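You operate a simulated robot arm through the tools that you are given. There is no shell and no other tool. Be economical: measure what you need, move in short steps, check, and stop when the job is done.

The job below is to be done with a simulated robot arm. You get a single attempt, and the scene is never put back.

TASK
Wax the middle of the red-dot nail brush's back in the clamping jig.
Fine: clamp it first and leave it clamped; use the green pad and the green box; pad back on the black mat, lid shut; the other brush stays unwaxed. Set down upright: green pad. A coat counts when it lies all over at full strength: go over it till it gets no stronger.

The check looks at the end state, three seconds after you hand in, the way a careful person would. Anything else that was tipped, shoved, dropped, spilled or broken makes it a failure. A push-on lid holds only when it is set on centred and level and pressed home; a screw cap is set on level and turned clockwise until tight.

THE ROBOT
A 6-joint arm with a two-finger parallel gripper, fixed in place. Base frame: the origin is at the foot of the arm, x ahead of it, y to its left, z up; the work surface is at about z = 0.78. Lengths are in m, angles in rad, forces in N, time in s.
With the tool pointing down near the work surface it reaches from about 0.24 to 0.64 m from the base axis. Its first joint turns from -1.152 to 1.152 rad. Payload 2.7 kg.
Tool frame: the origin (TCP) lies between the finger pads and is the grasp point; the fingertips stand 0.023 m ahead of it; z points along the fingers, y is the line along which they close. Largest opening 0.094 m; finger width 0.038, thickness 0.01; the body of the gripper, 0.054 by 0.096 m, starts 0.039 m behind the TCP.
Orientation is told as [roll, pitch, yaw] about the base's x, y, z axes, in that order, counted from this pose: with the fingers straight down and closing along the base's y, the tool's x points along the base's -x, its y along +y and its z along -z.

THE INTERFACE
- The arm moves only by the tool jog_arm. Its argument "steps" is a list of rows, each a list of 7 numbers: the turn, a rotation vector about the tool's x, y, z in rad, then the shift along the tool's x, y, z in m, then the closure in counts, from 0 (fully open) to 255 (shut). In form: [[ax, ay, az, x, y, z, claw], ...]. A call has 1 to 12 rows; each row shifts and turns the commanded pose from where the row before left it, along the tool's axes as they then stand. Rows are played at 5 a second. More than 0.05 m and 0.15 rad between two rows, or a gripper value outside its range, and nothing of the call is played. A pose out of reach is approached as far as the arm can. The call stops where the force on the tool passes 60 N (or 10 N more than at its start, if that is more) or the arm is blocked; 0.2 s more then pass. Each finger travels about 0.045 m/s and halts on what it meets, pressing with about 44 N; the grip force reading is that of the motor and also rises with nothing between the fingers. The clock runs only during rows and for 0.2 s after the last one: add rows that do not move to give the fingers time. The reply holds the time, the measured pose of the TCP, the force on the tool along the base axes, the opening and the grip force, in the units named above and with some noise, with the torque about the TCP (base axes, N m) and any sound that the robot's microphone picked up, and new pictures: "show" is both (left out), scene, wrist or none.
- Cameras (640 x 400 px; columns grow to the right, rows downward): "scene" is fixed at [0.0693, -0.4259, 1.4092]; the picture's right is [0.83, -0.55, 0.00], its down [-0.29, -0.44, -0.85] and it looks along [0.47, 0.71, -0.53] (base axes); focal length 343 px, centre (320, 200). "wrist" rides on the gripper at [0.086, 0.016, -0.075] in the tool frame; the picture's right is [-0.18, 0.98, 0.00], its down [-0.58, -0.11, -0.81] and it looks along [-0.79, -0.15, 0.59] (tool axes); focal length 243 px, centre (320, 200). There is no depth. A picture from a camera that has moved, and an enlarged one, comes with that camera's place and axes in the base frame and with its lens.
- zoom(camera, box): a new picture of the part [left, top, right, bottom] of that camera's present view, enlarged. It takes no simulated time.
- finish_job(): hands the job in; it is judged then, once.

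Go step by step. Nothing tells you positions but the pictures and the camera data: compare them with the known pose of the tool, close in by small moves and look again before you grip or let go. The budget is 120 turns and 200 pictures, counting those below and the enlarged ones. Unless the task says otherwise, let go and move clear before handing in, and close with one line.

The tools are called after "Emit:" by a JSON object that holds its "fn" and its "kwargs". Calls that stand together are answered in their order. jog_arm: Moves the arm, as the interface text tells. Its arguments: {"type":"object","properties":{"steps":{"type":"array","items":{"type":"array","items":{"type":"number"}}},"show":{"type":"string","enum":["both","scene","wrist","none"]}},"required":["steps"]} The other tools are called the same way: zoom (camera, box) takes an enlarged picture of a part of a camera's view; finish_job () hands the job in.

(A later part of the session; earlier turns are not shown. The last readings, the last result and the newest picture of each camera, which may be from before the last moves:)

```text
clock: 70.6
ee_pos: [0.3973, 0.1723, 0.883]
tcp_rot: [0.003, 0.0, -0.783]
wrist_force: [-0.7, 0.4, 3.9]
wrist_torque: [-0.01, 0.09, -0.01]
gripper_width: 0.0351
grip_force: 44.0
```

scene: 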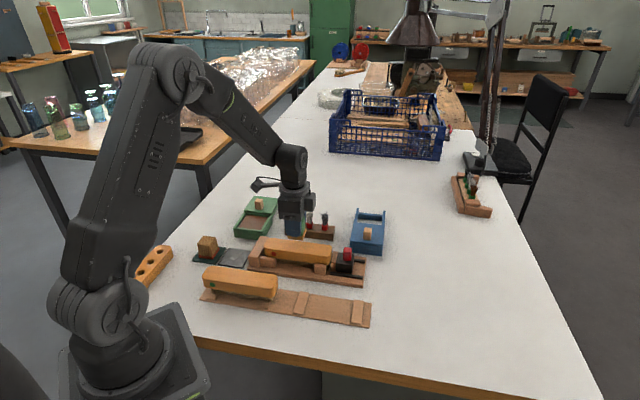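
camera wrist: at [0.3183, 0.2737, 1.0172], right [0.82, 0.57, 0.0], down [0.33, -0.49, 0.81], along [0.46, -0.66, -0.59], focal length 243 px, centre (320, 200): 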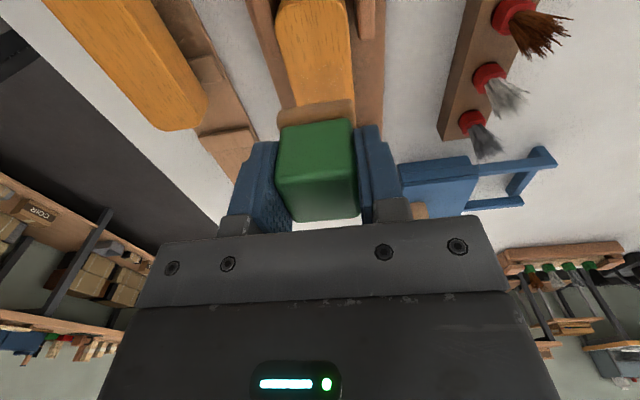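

Emit:
{"fn": "jog_arm", "kwargs": {"steps": [[0, 0, 0, 0, 0.003, 0.001, 255], [0, 0, 0, 0.009, 0, 0, 255], [0, 0, 0, -0.009, 0, 0, 255], [0, 0, 0, -0.009, 0, 0, 255], [0, 0, 0, 0, -0.006, 0, 255], [0, 0, 0, 0.009, 0, 0, 255], [0, 0, 0, 0.009, 0, 0, 255], [0, 0, 0, -0.009, 0, 0, 255], [0, 0, 0, 0, 0.003, 0, 255], [0, 0, 0, 0, 0, 0, 255]], "show": "none"}}

Emit:
{"fn": "jog_arm", "kwargs": {"steps": [[0, 0, 0, 0.009, 0, 0, 255], [0, 0, 0, -0.009, 0, 0, 255], [0, 0, 0, -0.009, 0, 0, 255], [0, 0, 0, 0.009, 0, 0, 255], [0, 0, 0, 0, 0, -0.02, 255], [0, 0, 0, 0, 0, -0.03, 255], [0, 0, 0, 0.04, 0, -0.01, 255], [0, 0, 0, 0.0, 0, 0, 255]], "show": "none"}}

Emit:
{"fn": "zoom", "kwargs": {"camera": "scene", "box": [280, 235, 325, 263]}}

```text
clock: 72.8
ee_pos: [0.3973, 0.172, 0.8825]
tcp_rot: [0.002, 0.0, -0.783]
wrist_force: [-14.3, 0.4, 33.1]
wrist_torque: [-0.08, 0.47, -0.04]
gripper_width: 0.0352
grip_force: 44.1
```

```text
clock: 74.6
ee_pos: [0.3703, 0.2007, 0.9412]
tcp_rot: [0.001, -0.002, -0.784]
wrist_force: [-0.7, -0.6, -1.0]
wrist_torque: [-0.01, -0.02, 0.01]
gripper_width: 0.0349
grip_force: 43.9
```

```text
14.22 times, centred on (302, 249) of scene
camera zoom: at [0.0693, -0.4259, 1.4092], right [0.83, -0.55, 0.0], down [-0.29, -0.44, -0.85], along [0.47, 0.71, -0.53], focal length 4879 px, centre (569, -497)
```

zoom: 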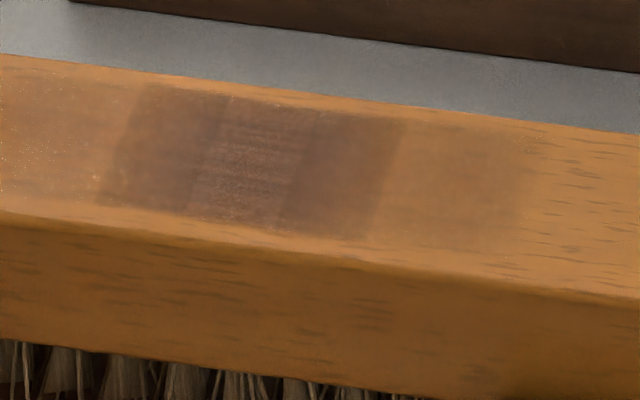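

The patch hardly changed, so it is close to full strength. I'll raise the arm for a second view from the wrist camera.

Emit:
{"fn": "jog_arm", "kwargs": {"steps": [[0, 0, 0, 0.01, 0, -0.04, 255], [0, 0, 0, 0.01, 0, -0.04, 255], [0, 0, 0, 0, 0, -0.04, 255], [0, 0, 0, 0, 0, -0.04, 255], [0, 0, 0, 0, 0, 0, 255]], "show": "wrist"}}

Emit:
{"fn": "zoom", "kwargs": {"camera": "wrist", "box": [270, 20, 370, 90]}}

Emit:
{"fn": "zoom", "kwargs": {"camera": "scene", "box": [288, 238, 312, 253]}}

```text
clock: 75.8
ee_pos: [0.3542, 0.2152, 1.1011]
tcp_rot: [0.001, 0.0, -0.785]
wrist_force: [0.4, 0.1, 0.3]
wrist_torque: [-0.01, -0.01, 0.0]
gripper_width: 0.0351
grip_force: 43.7
camera wrist: at [0.3053, 0.2865, 1.1764], right [0.82, 0.57, 0.0], down [0.33, -0.49, 0.81], along [0.46, -0.66, -0.59], focal length 243 px, centre (320, 200)
```

wrist: 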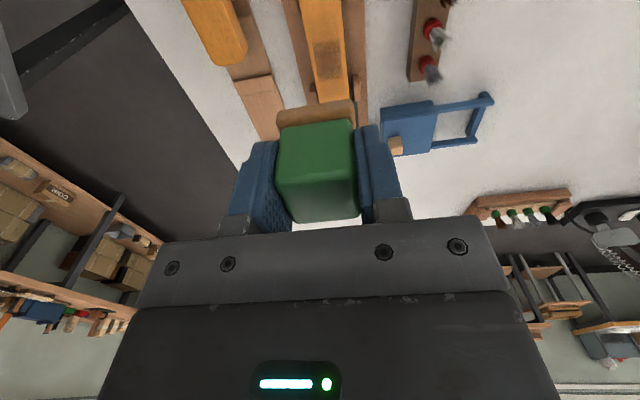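

```text
5.71 times, centred on (320, 55) of wrist
camera zoom: at [0.3053, 0.2865, 1.1764], right [0.82, 0.57, 0.0], down [0.33, -0.49, 0.81], along [0.46, -0.66, -0.59], focal length 1386 px, centre (320, 1029)
```

zoom: 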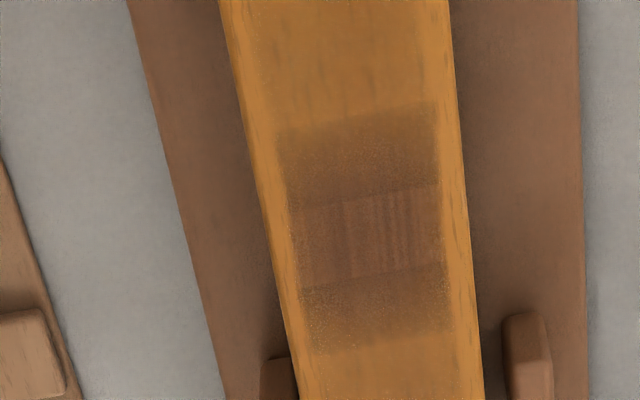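

```text
16.00 times, centred on (300, 246) of scene
camera zoom: at [0.0693, -0.4259, 1.4092], right [0.83, -0.55, 0.0], down [-0.29, -0.44, -0.85], along [0.47, 0.71, -0.53], focal length 5489 px, centre (640, -528)
```

zoom: 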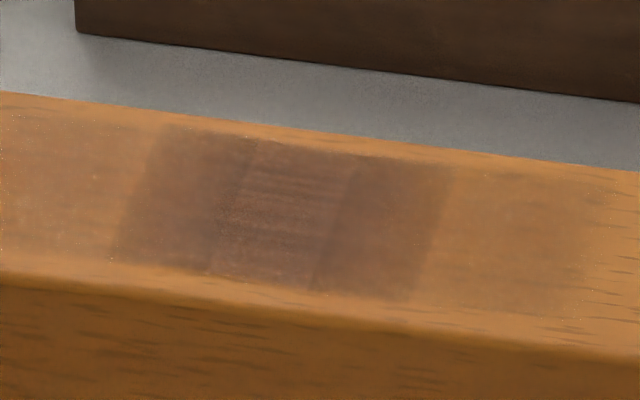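

The coat seems to cover three cells in the middle, with only faint tint beyond them. I'll reload once more and give it another round to confirm it gets no stronger.

Emit:
{"fn": "jog_arm", "kwargs": {"steps": [[0, 0, 0, 0.037, 0, 0.03, 255], [0, 0, 0, 0.037, 0, 0.03, 255], [0, 0, 0, 0.0365, 0, 0.03, 255], [0, 0, 0, 0, 0.04, 0.02, 255], [0, 0, 0, 0, 0.04, 0.02, 255], [0, 0, 0, 0, 0.041, 0.02, 255], [0, 0, 0, 0, 0, 0.04, 255], [0, 0, 0, 0, 0, 0.04, 255], [0, 0, 0, 0, 0, 0.02, 255], [0, 0, 0, 0, 0, 0, 255]], "show": "none"}}

```text
clock: 78.0
ee_pos: [0.3617, 0.3797, 0.8521]
tcp_rot: [0.002, 0.0, -0.783]
wrist_force: [-0.3, -0.1, -0.1]
wrist_torque: [0.0, 0.02, 0.02]
gripper_width: 0.0348
grip_force: 44.5
```

Emit:
{"fn": "jog_arm", "kwargs": {"steps": [[0, 0, 0, 0, 0, 0.003, 255], [0, 0, 0, 0, 0, 0.002, 255], [0, 0, 0, 0, 0, 0.001, 255], [0, 0, 0, 0, 0, 0, 255]], "show": "none"}}

```text
clock: 79.0
ee_pos: [0.3628, 0.3786, 0.8483]
tcp_rot: [0.004, 0.001, -0.783]
wrist_force: [-2.8, -4.4, 17.3]
wrist_torque: [-0.34, 0.19, 0.01]
gripper_width: 0.0349
grip_force: 44.6
```

Emit:
{"fn": "jog_arm", "kwargs": {"steps": [[0, 0, 0, 0.01, 0, 0, 255], [0, 0, 0, -0.01, 0, 0, 255], [0, 0, 0, -0.01, 0, 0, 255], [0, 0, 0, 0.01, 0, 0, 255], [0, 0, 0, 0.01, 0, 0, 255], [0, 0, 0, -0.01, 0, 0, 255], [0, 0, 0, -0.01, 0, 0, 255], [0, 0, 0, 0.01, 0, 0, 255], [0, 0, 0, 0, 0, 0, 255]], "show": "none"}}

Emit:
{"fn": "jog_arm", "kwargs": {"steps": [[0, 0, 0, 0, 0, -0.02, 255], [0, 0, 0, 0, 0, -0.035, 255], [0, 0, 0, 0, 0, -0.035, 255], [0, 0, 0, 0, -0.04, 0, 255], [0, 0, 0, 0, -0.04, 0, 255], [0, 0, 0, 0, -0.041, 0, 255], [0, 0, 0, -0.042, 0, 0, 255], [0, 0, 0, -0.042, 0, 0, 255], [0, 0, 0, -0.042, 0, 0, 255], [0, 0, 0, -0.044, 0, 0, 255], [0, 0, 0, 0, 0, 0.04, 255], [0, 0, 0, 0, 0, 0, 255]], "show": "none"}}

```text
clock: 81.0
ee_pos: [0.3646, 0.3781, 0.8471]
tcp_rot: [0.005, -0.003, -0.785]
wrist_force: [7.4, -6.3, 23.6]
wrist_torque: [-0.36, -0.2, 0.08]
gripper_width: 0.0351
grip_force: 44.0
```

```text
clock: 83.6
ee_pos: [0.3974, 0.1738, 0.894]
tcp_rot: [0.002, -0.001, -0.783]
wrist_force: [0.2, 0.4, -0.5]
wrist_torque: [-0.02, -0.01, 0.0]
gripper_width: 0.0349
grip_force: 43.8
```

Emit:
{"fn": "jog_arm", "kwargs": {"steps": [[0, 0, 0, 0, 0, 0.008, 255], [0, 0, 0, 0, 0, 0.003, 255], [0, 0, 0, 0, 0, 0.0015, 255], [0, 0, 0, 0, 0, 0, 255]], "show": "none"}}

Emit:
{"fn": "jog_arm", "kwargs": {"steps": [[0, 0, 0, 0.006, 0.003, 0, 255], [0, 0, 0, -0.006, 0, 0, 255], [0, 0, 0, -0.006, 0, 0, 255], [0, 0, 0, 0.006, 0, 0, 255], [0, 0, 0, 0.006, -0.006, 0, 255], [0, 0, 0, -0.006, 0, 0, 255], [0, 0, 0, -0.006, 0, 0, 255], [0, 0, 0, 0.006, 0.003, 0, 255], [0, 0, 0, 0, 0, 0, 255]], "show": "none"}}

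Emit:
{"fn": "jog_arm", "kwargs": {"steps": [[0, 0, 0, 0.006, 0, 0, 255], [0, 0, 0, -0.006, 0, 0, 255], [0, 0, 0, -0.006, 0, 0, 255], [0, 0, 0, 0.006, 0, 0, 255], [0, 0, 0, 0, 0, -0.02, 255], [0, 0, 0, 0, 0, -0.03, 255], [0, 0, 0, 0.04, 0, -0.01, 255], [0, 0, 0, 0.0, 0, 0, 255]], "show": "none"}}

Emit:
{"fn": "zoom", "kwargs": {"camera": "scene", "box": [280, 235, 325, 263]}}

```text
clock: 84.6
ee_pos: [0.3988, 0.1735, 0.8824]
tcp_rot: [0.002, 0.0, -0.784]
wrist_force: [0.2, -0.6, -0.7]
wrist_torque: [0.0, 0.04, 0.02]
gripper_width: 0.0347
grip_force: 43.6
```

```text
clock: 86.6
ee_pos: [0.3973, 0.1718, 0.8834]
tcp_rot: [0.002, 0.0, -0.786]
wrist_force: [-0.4, -0.8, -0.6]
wrist_torque: [-0.01, 0.02, -0.01]
gripper_width: 0.035
grip_force: 44.0
```

```text
clock: 88.4
ee_pos: [0.3698, 0.2018, 0.944]
tcp_rot: [0.001, 0.0, -0.784]
wrist_force: [-1.6, -0.4, -0.4]
wrist_torque: [-0.04, 0.03, 0.02]
gripper_width: 0.0348
grip_force: 44.2
```

```text
14.22 times, centred on (302, 249) of scene
camera zoom: at [0.0693, -0.4259, 1.4092], right [0.83, -0.55, 0.0], down [-0.29, -0.44, -0.85], along [0.47, 0.71, -0.53], focal length 4879 px, centre (569, -497)
```

zoom: 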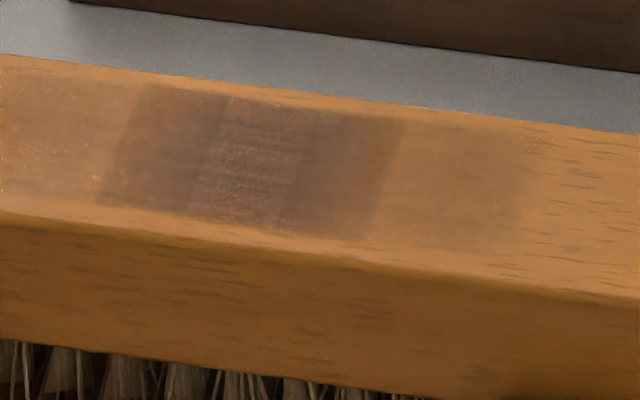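

That pass didn't touch because the force stayed near zero. I'll go again, lowering until there's a real contact force.

Emit:
{"fn": "jog_arm", "kwargs": {"steps": [[0, 0, 0, -0.04, 0, 0.01, 255], [0, 0, 0, 0, 0, 0.03, 255], [0, 0, 0, 0, 0, 0.02, 255], [0, 0, 0, 0, 0, 0.001, 255], [0, 0, 0, 0, 0, 0.001, 255], [0, 0, 0, 0, 0, 0, 255]], "show": "none"}}

```text
clock: 89.8
ee_pos: [0.3983, 0.1732, 0.8826]
tcp_rot: [0.003, -0.003, -0.784]
wrist_force: [-6.8, -6.5, 25.1]
wrist_torque: [-0.37, 0.35, -0.01]
gripper_width: 0.0354
grip_force: 44.2
```

Emit:
{"fn": "jog_arm", "kwargs": {"steps": [[0, 0, 0, 0.006, 0.003, -0.0005, 255], [0, 0, 0, -0.006, 0, 0, 255], [0, 0, 0, -0.006, 0, 0, 255], [0, 0, 0, 0.006, 0, 0, 255], [0, 0, 0, 0.006, -0.006, 0, 255], [0, 0, 0, -0.006, 0, 0, 255], [0, 0, 0, -0.006, 0, 0, 255], [0, 0, 0, 0.006, 0.003, 0, 255], [0, 0, 0, 0, 0, 0, 255]], "show": "none"}}

Emit:
{"fn": "jog_arm", "kwargs": {"steps": [[0, 0, 0, 0.006, 0, 0, 255], [0, 0, 0, -0.006, 0, 0, 255], [0, 0, 0, -0.006, 0, 0, 255], [0, 0, 0, 0.006, 0, 0, 255], [0, 0, 0, 0, 0, -0.02, 255], [0, 0, 0, 0, 0, -0.03, 255], [0, 0, 0, 0.04, 0, -0.01, 255], [0, 0, 0, 0.0, 0, 0, 255]], "show": "none"}}

Emit:
{"fn": "zoom", "kwargs": {"camera": "scene", "box": [280, 235, 325, 263]}}

```text
clock: 91.8
ee_pos: [0.3968, 0.1733, 0.881]
tcp_rot: [0.0, 0.0, -0.784]
wrist_force: [2.0, -7.4, 17.9]
wrist_torque: [-0.36, -0.05, 0.04]
gripper_width: 0.0348
grip_force: 44.0
```

```text
clock: 93.6
ee_pos: [0.369, 0.2017, 0.9409]
tcp_rot: [0.0, 0.001, -0.782]
wrist_force: [0.5, 0.8, -0.3]
wrist_torque: [-0.03, 0.01, 0.03]
gripper_width: 0.035
grip_force: 43.9
```

```text
14.22 times, centred on (302, 249) of scene
camera zoom: at [0.0693, -0.4259, 1.4092], right [0.83, -0.55, 0.0], down [-0.29, -0.44, -0.85], along [0.47, 0.71, -0.53], focal length 4879 px, centre (569, -497)
```

zoom: 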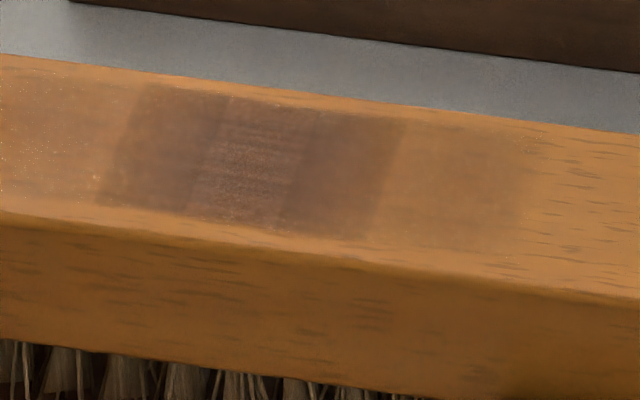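

The coat is unchanged after real contact, so it's saturated. I'll check the faint tint on either side across the whole back.

Emit:
{"fn": "zoom", "kwargs": {"camera": "scene", "box": [262, 230, 342, 280]}}

Emit:
{"fn": "zoom", "kwargs": {"camera": "scene", "box": [265, 235, 310, 263]}}

```text
8.00 times, centred on (302, 255) of scene
camera zoom: at [0.0693, -0.4259, 1.4092], right [0.83, -0.55, 0.0], down [-0.29, -0.44, -0.85], along [0.47, 0.71, -0.53], focal length 2744 px, centre (464, -240)
```

zoom: 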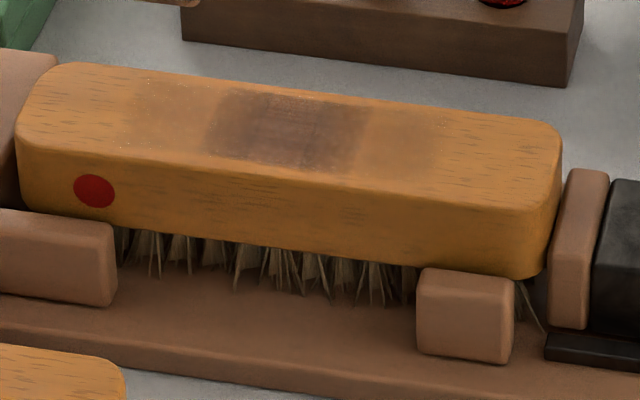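

```text
14.22 times, centred on (288, 249) of scene
camera zoom: at [0.0693, -0.4259, 1.4092], right [0.83, -0.55, 0.0], down [-0.29, -0.44, -0.85], along [0.47, 0.71, -0.53], focal length 4879 px, centre (782, -497)
```

zoom: 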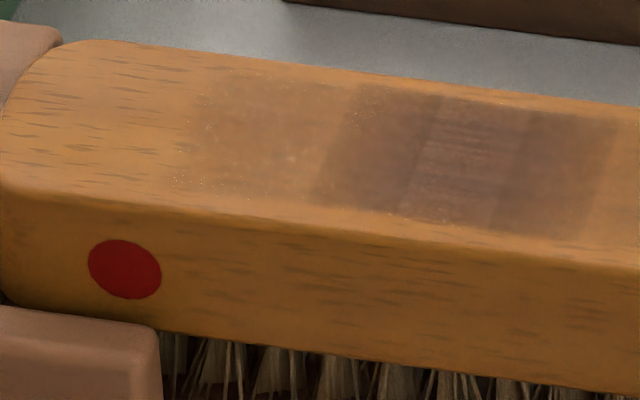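

The layout looks like four cells along the middle: the two inner ones are at full strength and the outer two only faintly touched. I'll widen the strokes to ±0.022 m so the whole middle is evenly coated, keeping off the ends.

Emit:
{"fn": "jog_arm", "kwargs": {"steps": [[0, 0, 0, -0.04, 0, 0.01, 255], [0, 0, 0, 0, 0, 0.03, 255], [0, 0, 0, 0, 0, 0.02, 255], [0, 0, 0, -0.011, 0, 0.0, 255], [0, 0, 0, -0.011, 0.0, 0, 255], [0, 0, 0, 0.011, 0, 0, 255], [0, 0, 0, -0.011, 0, 0, 255], [0, 0, 0, 0, 0, 0, 255]], "show": "none"}}

Emit:
{"fn": "jog_arm", "kwargs": {"steps": [[0, 0, 0, 0.011, 0, 0, 255], [0, 0, 0, 0.011, 0, 0, 255], [0, 0, 0, 0.011, 0, 0, 255], [0, 0, 0, 0.011, 0, 0, 255], [0, 0, 0, -0.011, 0, 0, 255], [0, 0, 0, 0.011, 0, 0, 255], [0, 0, 0, -0.022, 0, -0.015, 255], [0, 0, 0, 0, 0, -0.035, 255], [0, 0, 0, 0.04, 0, -0.01, 255], [0, 0, 0, 0.0, 0, 0, 255]], "show": "none"}}

Emit:
{"fn": "zoom", "kwargs": {"camera": "scene", "box": [262, 230, 342, 280]}}

```text
clock: 95.4
ee_pos: [0.4142, 0.1582, 0.8819]
tcp_rot: [0.001, 0.0, -0.784]
wrist_force: [-3.5, 4.3, 13.0]
wrist_torque: [0.1, 0.19, -0.05]
gripper_width: 0.0349
grip_force: 44.1
```

```text
clock: 97.6
ee_pos: [0.368, 0.2009, 0.9429]
tcp_rot: [0.0, 0.001, -0.783]
wrist_force: [-0.1, -0.1, -0.9]
wrist_torque: [-0.01, -0.02, 0.0]
gripper_width: 0.035
grip_force: 44.6
```

```text
8.00 times, centred on (302, 255) of scene
camera zoom: at [0.0693, -0.4259, 1.4092], right [0.83, -0.55, 0.0], down [-0.29, -0.44, -0.85], along [0.47, 0.71, -0.53], focal length 2744 px, centre (464, -240)
```

zoom: 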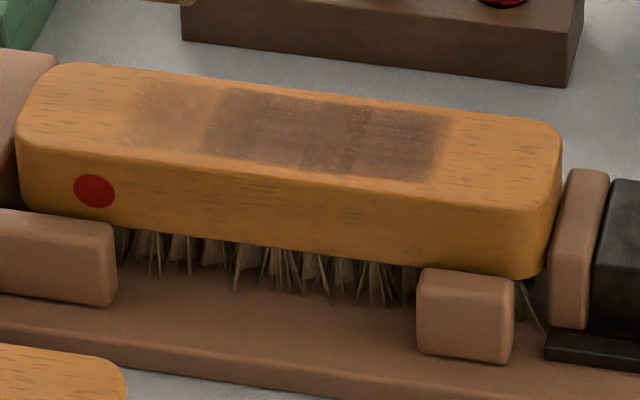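

The right outer cell is now dark; the left still needs wax, so the pad has run low. Reloading.

Emit:
{"fn": "jog_arm", "kwargs": {"steps": [[0, 0, 0, 0.043, 0, 0, 255], [0, 0, 0, 0.043, 0, 0, 255], [0, 0, 0, 0.043, 0, 0, 255], [0, 0, 0, 0, 0.04, 0, 255], [0, 0, 0, 0, 0.04, 0, 255], [0, 0, 0, 0, 0.041, 0, 255], [0, 0, 0, 0, 0, 0.03, 255], [0, 0, 0, 0, 0, 0.03, 255], [0, 0, 0, 0, 0, 0.03, 255], [0, 0, 0, 0, 0, 0.004, 255], [0, 0, 0, 0, 0, 0, 255]], "show": "none"}}

```text
clock: 100.0
ee_pos: [0.3631, 0.3794, 0.8481]
tcp_rot: [0.002, -0.003, -0.783]
wrist_force: [-0.1, -0.1, -0.9]
wrist_torque: [0.02, 0.0, 0.0]
gripper_width: 0.0348
grip_force: 43.9
```

Emit:
{"fn": "jog_arm", "kwargs": {"steps": [[0, 0, 0, 0, 0, 0.001, 255], [0, 0, 0, 0, 0, 0.001, 255], [0, 0, 0, 0, 0, 0.001, 255], [0, 0, 0, 0, 0, 0, 255]], "show": "none"}}

```text
clock: 101.0
ee_pos: [0.3639, 0.3779, 0.8482]
tcp_rot: [0.005, -0.001, -0.785]
wrist_force: [-5.9, -3.3, 22.1]
wrist_torque: [-0.29, 0.34, -0.04]
gripper_width: 0.0349
grip_force: 44.6
```

Emit:
{"fn": "jog_arm", "kwargs": {"steps": [[0, 0, 0, 0.01, 0, 0, 255], [0, 0, 0, -0.01, 0, 0, 255], [0, 0, 0, -0.01, 0, 0, 255], [0, 0, 0, 0.01, 0, 0, 255], [0, 0, 0, 0.01, 0, 0, 255], [0, 0, 0, -0.01, 0, 0, 255], [0, 0, 0, -0.01, 0, 0, 255], [0, 0, 0, 0.01, 0, 0, 255], [0, 0, 0, 0, 0, 0, 255]], "show": "none"}}

Emit:
{"fn": "jog_arm", "kwargs": {"steps": [[0, 0, 0, 0, 0, -0.02, 255], [0, 0, 0, 0, 0, -0.035, 255], [0, 0, 0, 0, 0, -0.035, 255], [0, 0, 0, 0, -0.04, 0, 255], [0, 0, 0, 0, -0.04, 0, 255], [0, 0, 0, 0, -0.041, 0, 255], [0, 0, 0, -0.042, 0, 0, 255], [0, 0, 0, -0.042, 0, 0, 255], [0, 0, 0, -0.042, 0, 0, 255], [0, 0, 0, -0.026, 0, 0.02, 255], [0, 0, 0, 0, 0, 0.028, 255], [0, 0, 0, 0, 0, 0, 255]], "show": "none"}}

```text
clock: 103.0
ee_pos: [0.3656, 0.3786, 0.8474]
tcp_rot: [0.005, -0.003, -0.783]
wrist_force: [8.2, -8.6, 29.7]
wrist_torque: [-0.45, -0.13, 0.12]
gripper_width: 0.0348
grip_force: 44.0
```

```text
clock: 105.6
ee_pos: [0.386, 0.1866, 0.8871]
tcp_rot: [0.002, 0.0, -0.782]
wrist_force: [0.0, 0.3, 0.4]
wrist_torque: [-0.01, 0.01, 0.03]
gripper_width: 0.0352
grip_force: 44.2
```

Emit:
{"fn": "jog_arm", "kwargs": {"steps": [[0, 0, 0, 0, -0.001, 0.004, 255], [0, 0, 0, 0, 0, 0.002, 255], [0, 0, 0, 0, 0, 0.001, 255], [0, 0, 0, 0, 0, 0, 255]], "show": "none"}}

```text
clock: 106.6
ee_pos: [0.3849, 0.185, 0.8818]
tcp_rot: [0.006, -0.002, -0.783]
wrist_force: [-9.0, -5.3, 37.5]
wrist_torque: [-0.37, 0.52, -0.04]
gripper_width: 0.0351
grip_force: 44.1
```

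Emit:
{"fn": "jog_arm", "kwargs": {"steps": [[0, 0, 0, 0.004, 0, -0.001, 255], [0, 0, 0, -0.01, 0.002, 0, 255], [0, 0, 0, 0.01, 0, 0, 255], [0, 0, 0, -0.01, -0.004, 0, 255], [0, 0, 0, 0.01, 0.0, 0, 255], [0, 0, 0, -0.01, 0.002, 0, 255], [0, 0, 0, 0.01, 0, 0, 255], [0, 0, 0, -0.01, 0, 0, 255], [0, 0, 0, 0, 0, 0, 255]], "show": "none"}}

Emit:
{"fn": "jog_arm", "kwargs": {"steps": [[0, 0, 0, -0.011, 0, 0, 255], [0, 0, 0, -0.011, 0, 0, 255], [0, 0, 0, -0.011, 0, 0, 255], [0, 0, 0, 0.011, 0, 0, 255], [0, 0, 0, -0.011, 0, 0, 255], [0, 0, 0, 0.011, 0, 0, 255], [0, 0, 0, 0.011, 0, -0.015, 255], [0, 0, 0, 0, 0, -0.035, 255], [0, 0, 0, 0.04, 0, -0.01, 255], [0, 0, 0, 0.0, 0, 0, 255]], "show": "none"}}

Emit:
{"fn": "zoom", "kwargs": {"camera": "scene", "box": [262, 230, 342, 280]}}

```text
clock: 108.6
ee_pos: [0.3888, 0.1805, 0.8818]
tcp_rot: [0.005, 0.001, -0.783]
wrist_force: [-9.8, 10.1, 32.0]
wrist_torque: [0.29, 0.39, -0.05]
gripper_width: 0.0353
grip_force: 44.1
```

```text
clock: 110.8
ee_pos: [0.3688, 0.2007, 0.9412]
tcp_rot: [0.002, 0.001, -0.783]
wrist_force: [-0.6, 0.6, -0.8]
wrist_torque: [-0.03, 0.01, 0.02]
gripper_width: 0.0348
grip_force: 44.4
```

```text
8.00 times, centred on (302, 255) of scene
camera zoom: at [0.0693, -0.4259, 1.4092], right [0.83, -0.55, 0.0], down [-0.29, -0.44, -0.85], along [0.47, 0.71, -0.53], focal length 2744 px, centre (464, -240)
```

zoom: 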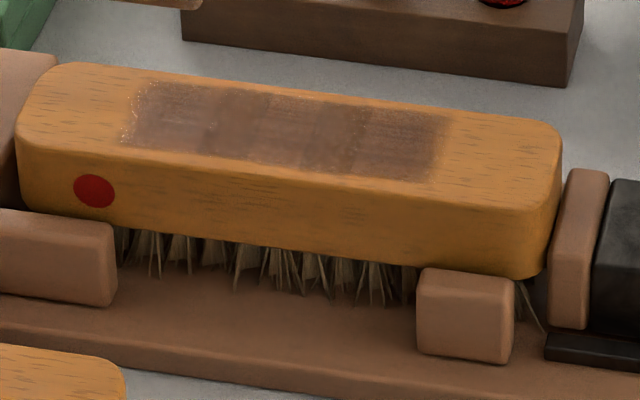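

Now an even dark patch covers the middle, and nothing shows beyond it. I'll check uniformity up close.

Emit:
{"fn": "zoom", "kwargs": {"camera": "scene", "box": [273, 236, 321, 260]}}

```text
13.33 times, centred on (297, 248) of scene
camera zoom: at [0.0693, -0.4259, 1.4092], right [0.83, -0.55, 0.0], down [-0.29, -0.44, -0.85], along [0.47, 0.71, -0.53], focal length 4574 px, centre (627, -440)
```

zoom: 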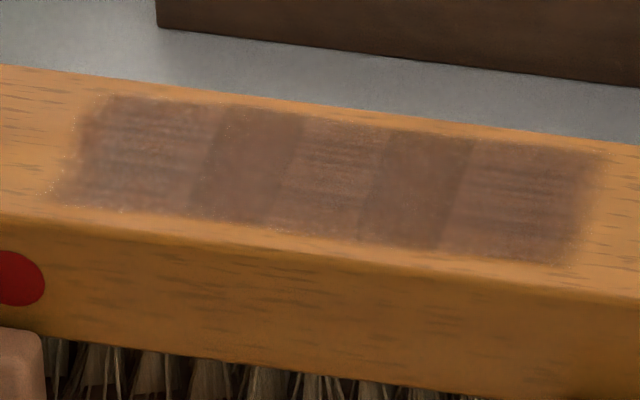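

Bands look even, but the outer cells may not be saturated. One more reload and full-length pass to see if anything gets stronger.

Emit:
{"fn": "jog_arm", "kwargs": {"steps": [[0, 0, 0, 0.043, 0, 0, 255], [0, 0, 0, 0.043, 0, 0, 255], [0, 0, 0, 0.043, 0, 0, 255], [0, 0, 0, 0, 0.04, 0, 255], [0, 0, 0, 0, 0.04, 0, 255], [0, 0, 0, 0, 0.041, 0, 255], [0, 0, 0, 0, 0, 0.03, 255], [0, 0, 0, 0, 0, 0.03, 255], [0, 0, 0, 0, 0, 0.03, 255], [0, 0, 0, 0, 0, 0.003, 255], [0, 0, 0, 0, 0, 0.001, 255], [0, 0, 0, 0, 0, 0, 255]], "show": "none"}}

```text
clock: 113.4
ee_pos: [0.3636, 0.3794, 0.8477]
tcp_rot: [0.003, 0.0, -0.783]
wrist_force: [-0.9, 0.1, 8.8]
wrist_torque: [-0.16, 0.12, -0.02]
gripper_width: 0.0349
grip_force: 43.9
```

Emit:
{"fn": "jog_arm", "kwargs": {"steps": [[0, 0, 0, 0.01, 0, 0.0005, 255], [0, 0, 0, -0.01, 0, 0, 255], [0, 0, 0, -0.01, 0, 0, 255], [0, 0, 0, 0.01, 0, 0, 255], [0, 0, 0, 0.01, 0, 0, 255], [0, 0, 0, -0.01, 0, 0, 255], [0, 0, 0, -0.01, 0, 0, 255], [0, 0, 0, 0.01, 0, 0, 255], [0, 0, 0, 0, 0, 0, 255]], "show": "none"}}

Emit:
{"fn": "jog_arm", "kwargs": {"steps": [[0, 0, 0, 0, 0, -0.02, 255], [0, 0, 0, 0, 0, -0.035, 255], [0, 0, 0, 0, 0, -0.035, 255], [0, 0, 0, 0, -0.04, 0, 255], [0, 0, 0, 0, -0.04, 0, 255], [0, 0, 0, 0, -0.041, 0, 255], [0, 0, 0, -0.042, 0, 0, 255], [0, 0, 0, -0.042, 0, 0, 255], [0, 0, 0, -0.042, 0, 0, 255], [0, 0, 0, -0.026, 0, 0.02, 255], [0, 0, 0, 0, 0, 0.03, 255], [0, 0, 0, 0, 0, 0, 255]], "show": "none"}}

```text
clock: 115.4
ee_pos: [0.3637, 0.3771, 0.8465]
tcp_rot: [0.002, 0.002, -0.784]
wrist_force: [3.7, -4.3, 16.7]
wrist_torque: [-0.26, -0.16, -0.01]
gripper_width: 0.0352
grip_force: 43.8
```

```text
clock: 118.0
ee_pos: [0.3853, 0.1841, 0.8847]
tcp_rot: [0.002, -0.001, -0.785]
wrist_force: [-0.2, -0.4, -0.5]
wrist_torque: [-0.01, 0.01, -0.03]
gripper_width: 0.0348
grip_force: 44.4
```

Emit:
{"fn": "jog_arm", "kwargs": {"steps": [[0, 0, 0, 0, 0, 0.002, 255], [0, 0, 0, 0, 0, 0.0015, 255], [0, 0, 0, 0, 0, 0.001, 255], [0, 0, 0, 0, 0, 0, 255]], "show": "none"}}

```text
clock: 119.0
ee_pos: [0.3844, 0.1843, 0.882]
tcp_rot: [0.004, -0.002, -0.784]
wrist_force: [-1.7, -2.6, 11.5]
wrist_torque: [-0.14, 0.13, 0.01]
gripper_width: 0.035
grip_force: 43.6
```

Emit:
{"fn": "jog_arm", "kwargs": {"steps": [[0, 0, 0, 0.004, 0, 0.0005, 255], [0, 0, 0, -0.01, 0.002, 0, 255], [0, 0, 0, 0.01, 0, 0, 255], [0, 0, 0, -0.01, -0.004, 0, 255], [0, 0, 0, 0.01, 0.0, 0, 255], [0, 0, 0, -0.011, 0.002, 0, 255], [0, 0, 0, -0.011, 0, 0, 255], [0, 0, 0, -0.011, 0, 0, 255], [0, 0, 0, -0.011, 0, 0, 255], [0, 0, 0, 0.01, 0.002, 0, 255], [0, 0, 0, -0.01, 0, 0, 255], [0, 0, 0, 0, 0, 0, 255]], "show": "none"}}

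Emit:
{"fn": "jog_arm", "kwargs": {"steps": [[0, 0, 0, 0.01, -0.004, 0, 255], [0, 0, 0, -0.01, 0, 0, 255], [0, 0, 0, 0.011, 0.002, 0, 255], [0, 0, 0, 0.011, 0, 0, 255], [0, 0, 0, 0.011, 0, 0, 255], [0, 0, 0, 0.011, 0, 0, 255], [0, 0, 0, -0.022, 0, -0.015, 255], [0, 0, 0, 0, 0, -0.035, 255], [0, 0, 0, 0.04, 0, -0.01, 255], [0, 0, 0, 0.0, 0, 0, 255]], "show": "none"}}

Emit:
{"fn": "zoom", "kwargs": {"camera": "scene", "box": [273, 236, 321, 260]}}

Emit:
{"fn": "zoom", "kwargs": {"camera": "scene", "box": [262, 230, 342, 280]}}

```text
clock: 121.6
ee_pos: [0.4132, 0.1581, 0.8817]
tcp_rot: [0.003, 0.001, -0.784]
wrist_force: [-8.1, 9.1, 26.6]
wrist_torque: [0.22, 0.33, -0.04]
gripper_width: 0.035
grip_force: 43.9
```

```text
clock: 123.8
ee_pos: [0.3701, 0.1997, 0.9426]
tcp_rot: [0.001, 0.001, -0.783]
wrist_force: [-0.1, -0.7, -1.5]
wrist_torque: [-0.01, 0.02, 0.0]
gripper_width: 0.0349
grip_force: 44.1
```

```text
13.33 times, centred on (297, 248) of scene
camera zoom: at [0.0693, -0.4259, 1.4092], right [0.83, -0.55, 0.0], down [-0.29, -0.44, -0.85], along [0.47, 0.71, -0.53], focal length 4574 px, centre (627, -440)
```

zoom: 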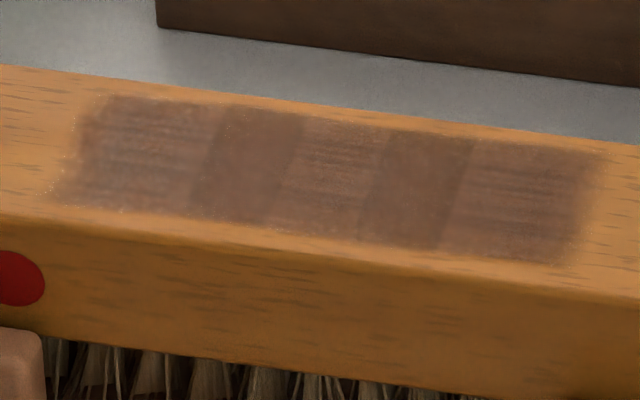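

```text
8.00 times, centred on (302, 255) of scene
camera zoom: at [0.0693, -0.4259, 1.4092], right [0.83, -0.55, 0.0], down [-0.29, -0.44, -0.85], along [0.47, 0.71, -0.53], focal length 2744 px, centre (464, -240)
```

zoom: 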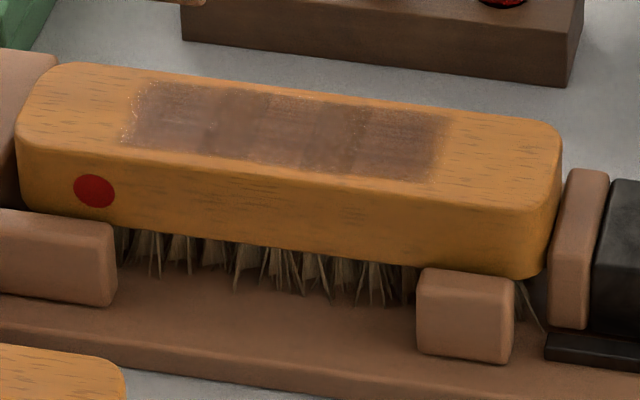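

No change after another full pass, so the coat is at full strength. I'll return the pad to the black mat.

Emit:
{"fn": "jog_arm", "kwargs": {"steps": [[0, 0, 0, 0.046, 0, 0, 255], [0, 0, 0, 0.046, -0.003, 0, 255], [0, 0, 0, 0.045, -0.0034, 0, 255], [0, 0, 0, 0, 0, 0.04, 255], [0, 0, 0, 0, 0, 0.045, 255], [0, 0, 0, 0, 0, 0, 255]], "show": "wrist"}}

Emit:
{"fn": "zoom", "kwargs": {"camera": "scene", "box": [180, 210, 280, 280]}}

```text
clock: 125.2
ee_pos: [0.2668, 0.2918, 0.8552]
tcp_rot: [0.001, 0.001, -0.783]
wrist_force: [-0.3, 0.4, 0.0]
wrist_torque: [-0.02, 0.0, 0.04]
gripper_width: 0.0349
grip_force: 44.2
camera wrist: at [0.2171, 0.3639, 0.9305], right [0.82, 0.57, 0.0], down [0.33, -0.49, 0.81], along [0.46, -0.66, -0.59], focal length 243 px, centre (320, 200)
```

wrist: 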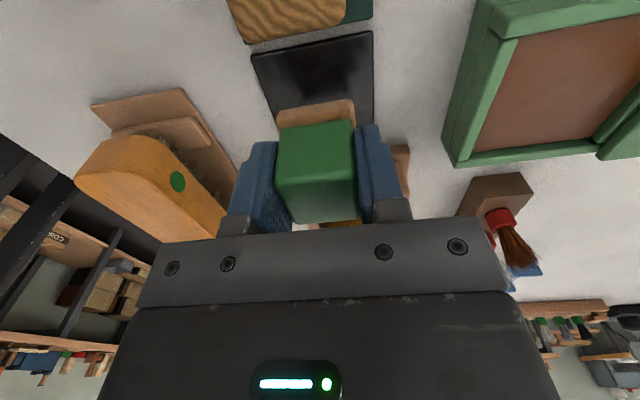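

```text
5.71 times, centred on (230, 245) of scene
camera zoom: at [0.0693, -0.4259, 1.4092], right [0.83, -0.55, 0.0], down [-0.29, -0.44, -0.85], along [0.47, 0.71, -0.53], focal length 1960 px, centre (834, -57)
```

zoom: 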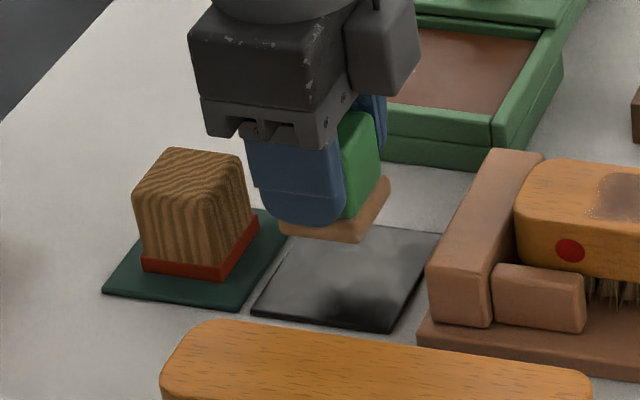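

Aligned over the mat. I'll lower to contact.

Emit:
{"fn": "jog_arm", "kwargs": {"steps": [[0, 0, 0, 0, 0, 0.015, 255], [0, 0, 0, 0, 0, 0.013, 255], [0, 0, 0, 0, 0, 0.003, 255], [0, 0, 0, 0, 0, 0, 255]], "show": "none"}}

Emit:
{"fn": "jog_arm", "kwargs": {"steps": [[0, 0, 0, 0, 0, 0.001, 255], [0, 0, 0, 0, 0, 0.001, 255], [0, 0, 0, 0, 0, 0, 255]], "show": "none"}}

Emit:
{"fn": "zoom", "kwargs": {"camera": "scene", "box": [180, 210, 280, 280]}}

```text
clock: 126.2
ee_pos: [0.2682, 0.2922, 0.8247]
tcp_rot: [0.002, -0.002, -0.785]
wrist_force: [-0.1, 0.2, -0.6]
wrist_torque: [-0.01, -0.04, 0.04]
gripper_width: 0.0349
grip_force: 44.4
```

```text
clock: 127.0
ee_pos: [0.2681, 0.2929, 0.8239]
tcp_rot: [0.002, 0.0, -0.783]
wrist_force: [-0.3, 0.4, 0.3]
wrist_torque: [-0.03, 0.0, 0.0]
gripper_width: 0.0351
grip_force: 44.2
```

```text
5.71 times, centred on (230, 245) of scene
camera zoom: at [0.0693, -0.4259, 1.4092], right [0.83, -0.55, 0.0], down [-0.29, -0.44, -0.85], along [0.47, 0.71, -0.53], focal length 1960 px, centre (834, -57)
```

zoom: 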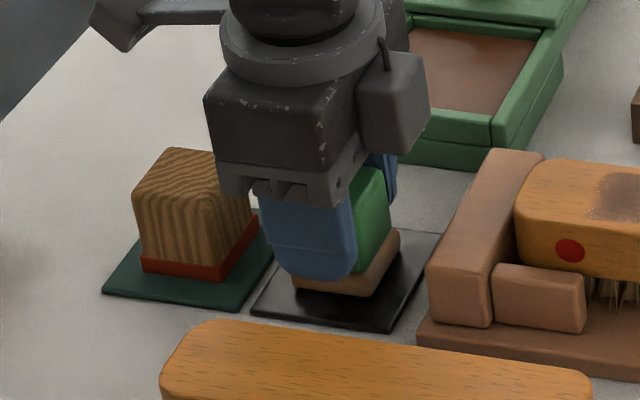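

Emit:
{"fn": "jog_arm", "kwargs": {"steps": [[0, 0, 0, 0, 0, 0.001, 255], [0, 0, 0, 0, 0, 0.001, 255], [0, 0, 0, 0, 0, 0, 255]], "show": "none"}}

```text
clock: 127.8
ee_pos: [0.2685, 0.2929, 0.823]
tcp_rot: [0.002, -0.001, -0.784]
wrist_force: [-3.5, -5.7, 21.1]
wrist_torque: [-0.3, 0.16, -0.03]
gripper_width: 0.0349
grip_force: 44.1
```

Contact on the mat. I'll ease off, open and rise.

Emit:
{"fn": "jog_arm", "kwargs": {"steps": [[0, 0, 0, 0, 0, -0.0008, 255], [0, 0, 0, 0, 0, 0, 200], [0, 0, 0, 0, 0, 0, 140], [0, 0, 0, 0, 0, 0, 100], [0, 0, 0, 0, 0, 0, 60], [0, 0, 0, 0, 0, 0, 60], [0, 0, 0, 0, 0, -0.04, 60], [0, 0, 0, 0, 0, -0.04, 60], [0, 0, 0, 0, 0, -0.03, 60], [0, 0, 0, 0, 0, 0, 60]]}}

Emit:
{"fn": "zoom", "kwargs": {"camera": "scene", "box": [180, 190, 290, 280]}}

```text
clock: 130.0
ee_pos: [0.2678, 0.2922, 0.932]
tcp_rot: [0.002, 0.0, -0.784]
wrist_force: [-0.3, 0.1, -0.1]
wrist_torque: [0.02, 0.0, -0.02]
gripper_width: 0.0718
grip_force: 0.1
camera wrist: at [0.2178, 0.3643, 1.0063], right [0.82, 0.57, 0.0], down [0.33, -0.49, 0.81], along [0.46, -0.66, -0.59], focal length 243 px, centre (320, 200)
```

scene: 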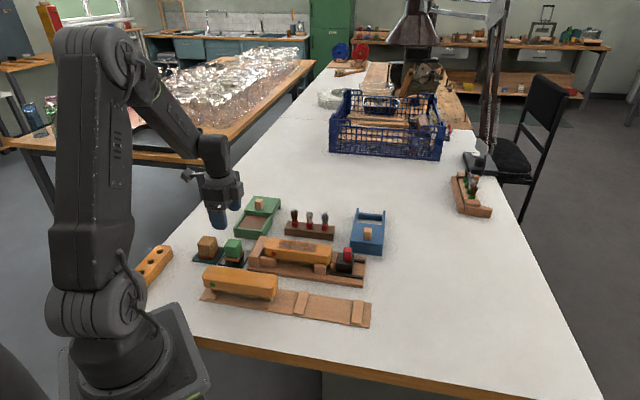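
wrist: 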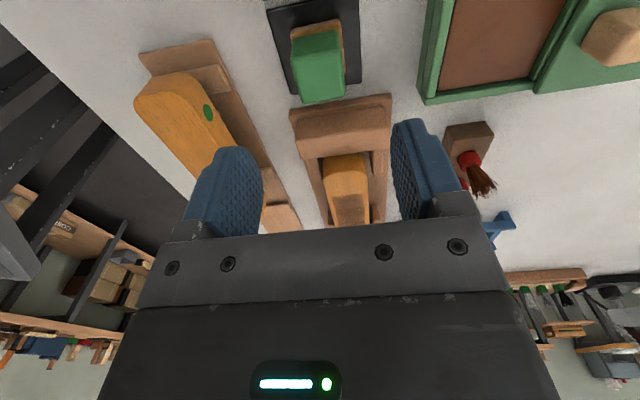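

```text
4.44 times, centred on (235, 235) of scene
camera zoom: at [0.0693, -0.4259, 1.4092], right [0.83, -0.55, 0.0], down [-0.29, -0.44, -0.85], along [0.47, 0.71, -0.53], focal length 1525 px, centre (698, 44)
```

zoom: 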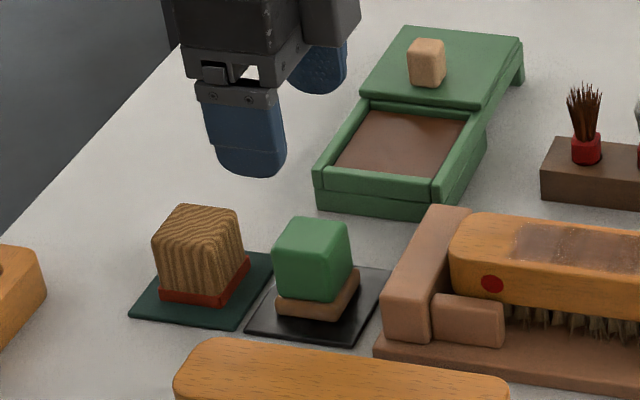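

Pad is upright on the black mat. Now to close the lid: go to the knob at (0.4048, 0.4193).

Emit:
{"fn": "jog_arm", "kwargs": {"steps": [[0, 0, 0, -0.007, 0.045, 0, 60], [0, 0, 0, 0, 0.045, 0, 60], [0, 0, 0, 0, 0.047, 0, 60], [0, 0, 0, 0, 0.0495, 0, 60], [0, 0, 0, 0, 0, 0.028, 60], [0, 0, 0, 0, 0, 0, 60]], "show": "wrist"}}

Emit:
{"fn": "zoom", "kwargs": {"camera": "scene", "box": [200, 160, 320, 240]}}

```text
clock: 131.4
ee_pos: [0.4037, 0.419, 0.9047]
tcp_rot: [0.002, 0.001, -0.785]
wrist_force: [0.2, -0.9, -0.3]
wrist_torque: [0.0, 0.01, 0.02]
gripper_width: 0.0718
grip_force: 0.1
camera wrist: at [0.3536, 0.4912, 0.9789], right [0.82, 0.57, 0.0], down [0.33, -0.49, 0.81], along [0.46, -0.66, -0.59], focal length 243 px, centre (320, 200)
```

wrist: 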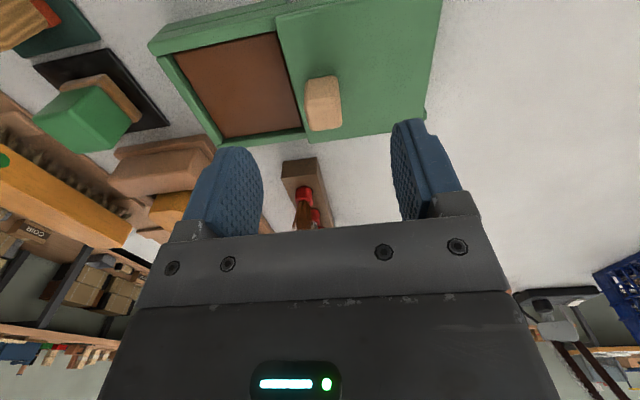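

```text
5.00 times, centred on (260, 200) of scene
camera zoom: at [0.0693, -0.4259, 1.4092], right [0.83, -0.55, 0.0], down [-0.29, -0.44, -0.85], along [0.47, 0.71, -0.53], focal length 1715 px, centre (620, 200)
```

zoom: 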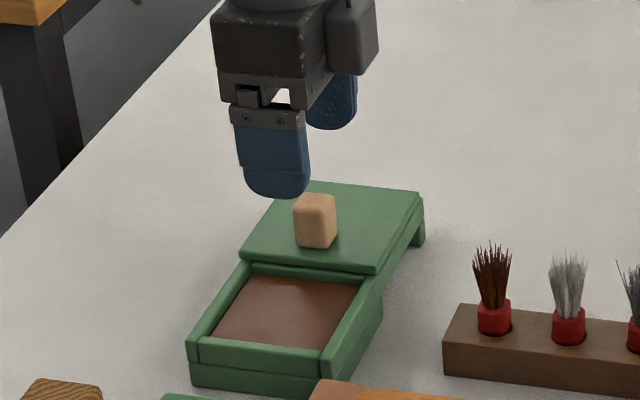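

Emit:
{"fn": "jog_arm", "kwargs": {"steps": [[0, 0, 0, 0, 0, 0.025, 60], [0, 0, 0, 0, 0, 0.02, 60], [0, 0, 0, 0, 0, 0, 160], [0, 0, 0, 0, 0, 0, 255], [0, 0, 0, 0, 0, 0, 255], [0, 0, 0, 0, 0, 0, 255], [0, 0, 0, 0, 0, 0, 255]], "show": "none"}}

Emit:
{"fn": "jog_arm", "kwargs": {"steps": [[0, 0, 0, 0, -0.005, 0, 255], [0, 0, 0, 0, -0.01, 0, 255], [0, 0, 0, 0, -0.015, 0, 255], [0, 0, 0, 0, -0.015, 0, 255], [0, 0, 0, 0, -0.015, 0, 255], [0, 0, 0, 0, -0.012, 0, 255], [0, 0, 0, 0, 0, 0, 255]], "show": "wrist"}}

Emit:
{"fn": "zoom", "kwargs": {"camera": "scene", "box": [200, 160, 320, 240]}}

```text
clock: 133.0
ee_pos: [0.4028, 0.4191, 0.8585]
tcp_rot: [0.002, 0.0, -0.786]
wrist_force: [-0.1, 0.0, -0.8]
wrist_torque: [0.0, 0.0, -0.08]
gripper_width: 0.0215
grip_force: 44.8
```

```text
clock: 134.6
ee_pos: [0.3524, 0.3692, 0.8596]
tcp_rot: [0.003, -0.001, -0.784]
wrist_force: [-4.9, 4.4, -6.4]
wrist_torque: [0.09, 0.19, -0.15]
gripper_width: 0.0212
grip_force: 44.6
camera wrist: at [0.3033, 0.4407, 0.9339], right [0.82, 0.57, 0.0], down [0.33, -0.49, 0.81], along [0.46, -0.66, -0.59], focal length 243 px, centre (320, 200)
```

wrist: 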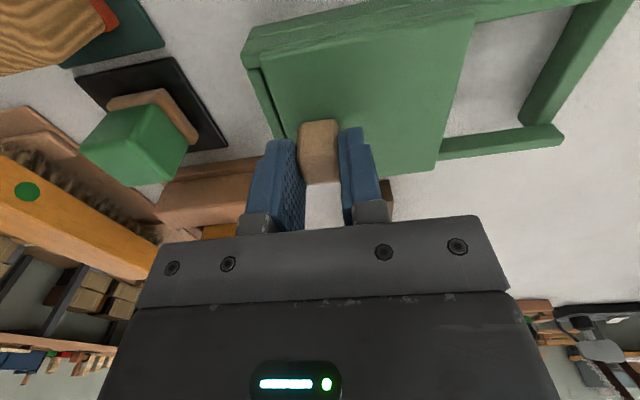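

```text
5.00 times, centred on (260, 200) of scene
camera zoom: at [0.0692, -0.4257, 1.4092], right [0.83, -0.55, 0.0], down [-0.29, -0.44, -0.85], along [0.47, 0.71, -0.53], focal length 1715 px, centre (620, 200)
```

zoom: 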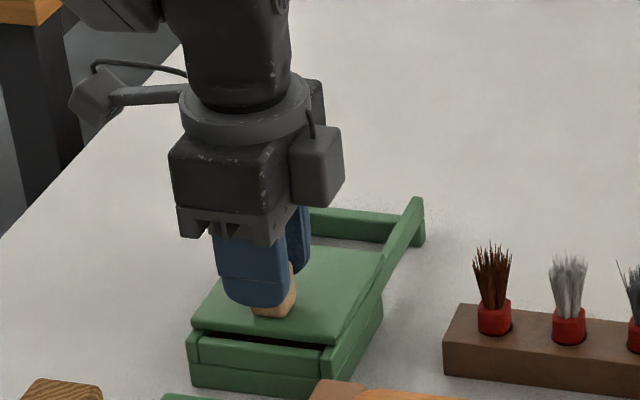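

Nearly closed. I'll push home the remaining ~9 mm.

Emit:
{"fn": "jog_arm", "kwargs": {"steps": [[0, 0, 0, 0, -0.004, 0, 255], [0, 0, 0, 0, -0.003, 0, 255], [0, 0, 0, 0, -0.002, 0, 255], [0, 0, 0, 0, 0, 0, 255]], "show": "none"}}

Emit:
{"fn": "jog_arm", "kwargs": {"steps": [[0, 0, 0, 0, -0.001, 0, 255], [0, 0, 0, 0, -0.001, 0, 255], [0, 0, 0, 0, 0, 0, 255]], "show": "wrist"}}

Emit:
{"fn": "zoom", "kwargs": {"camera": "scene", "box": [200, 160, 320, 240]}}

```text
clock: 135.6
ee_pos: [0.3472, 0.3629, 0.8594]
tcp_rot: [0.001, 0.002, -0.784]
wrist_force: [-10.9, 9.7, -2.8]
wrist_torque: [0.12, 0.25, -0.09]
gripper_width: 0.0212
grip_force: 44.8
```

```text
clock: 136.4
ee_pos: [0.3463, 0.3615, 0.8592]
tcp_rot: [0.002, -0.001, -0.784]
wrist_force: [-12.4, 12.2, -2.4]
wrist_torque: [0.28, 0.24, -0.12]
gripper_width: 0.0212
grip_force: 44.5
camera wrist: at [0.2959, 0.4332, 0.9339], right [0.82, 0.57, 0.0], down [0.33, -0.49, 0.81], along [0.46, -0.66, -0.59], focal length 243 px, centre (320, 200)
```

wrist: 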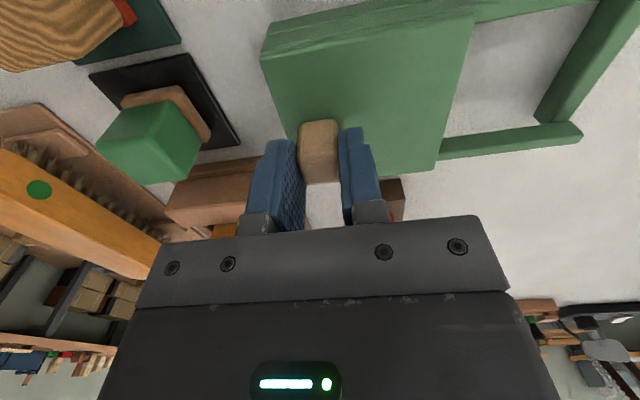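

```text
5.00 times, centred on (260, 200) of scene
camera zoom: at [0.069, -0.4256, 1.4093], right [0.83, -0.55, 0.0], down [-0.29, -0.44, -0.85], along [0.47, 0.71, -0.53], focal length 1715 px, centre (620, 200)
```

zoom: 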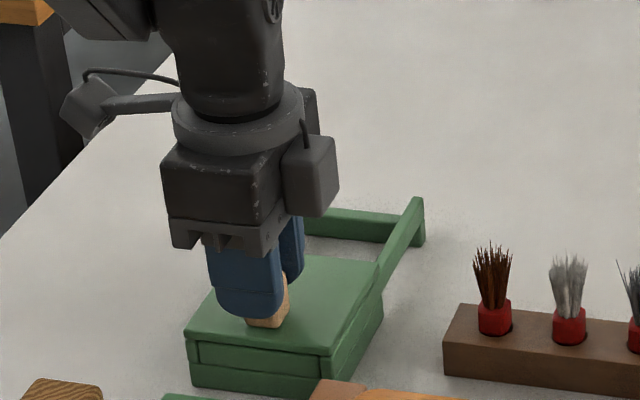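

Emit:
{"fn": "jog_arm", "kwargs": {"steps": [[0, 0, 0, -0.001, -0.001, 0, 255], [0, 0, 0, 0, -0.001, 0, 255], [0, 0, 0, 0, 0, 0, 255]], "show": "none"}}

```text
clock: 137.2
ee_pos: [0.3442, 0.3614, 0.8592]
tcp_rot: [0.008, -0.001, -0.782]
wrist_force: [-4.1, 29.6, -13.8]
wrist_torque: [0.56, 0.31, -0.11]
gripper_width: 0.021
grip_force: 45.3
```

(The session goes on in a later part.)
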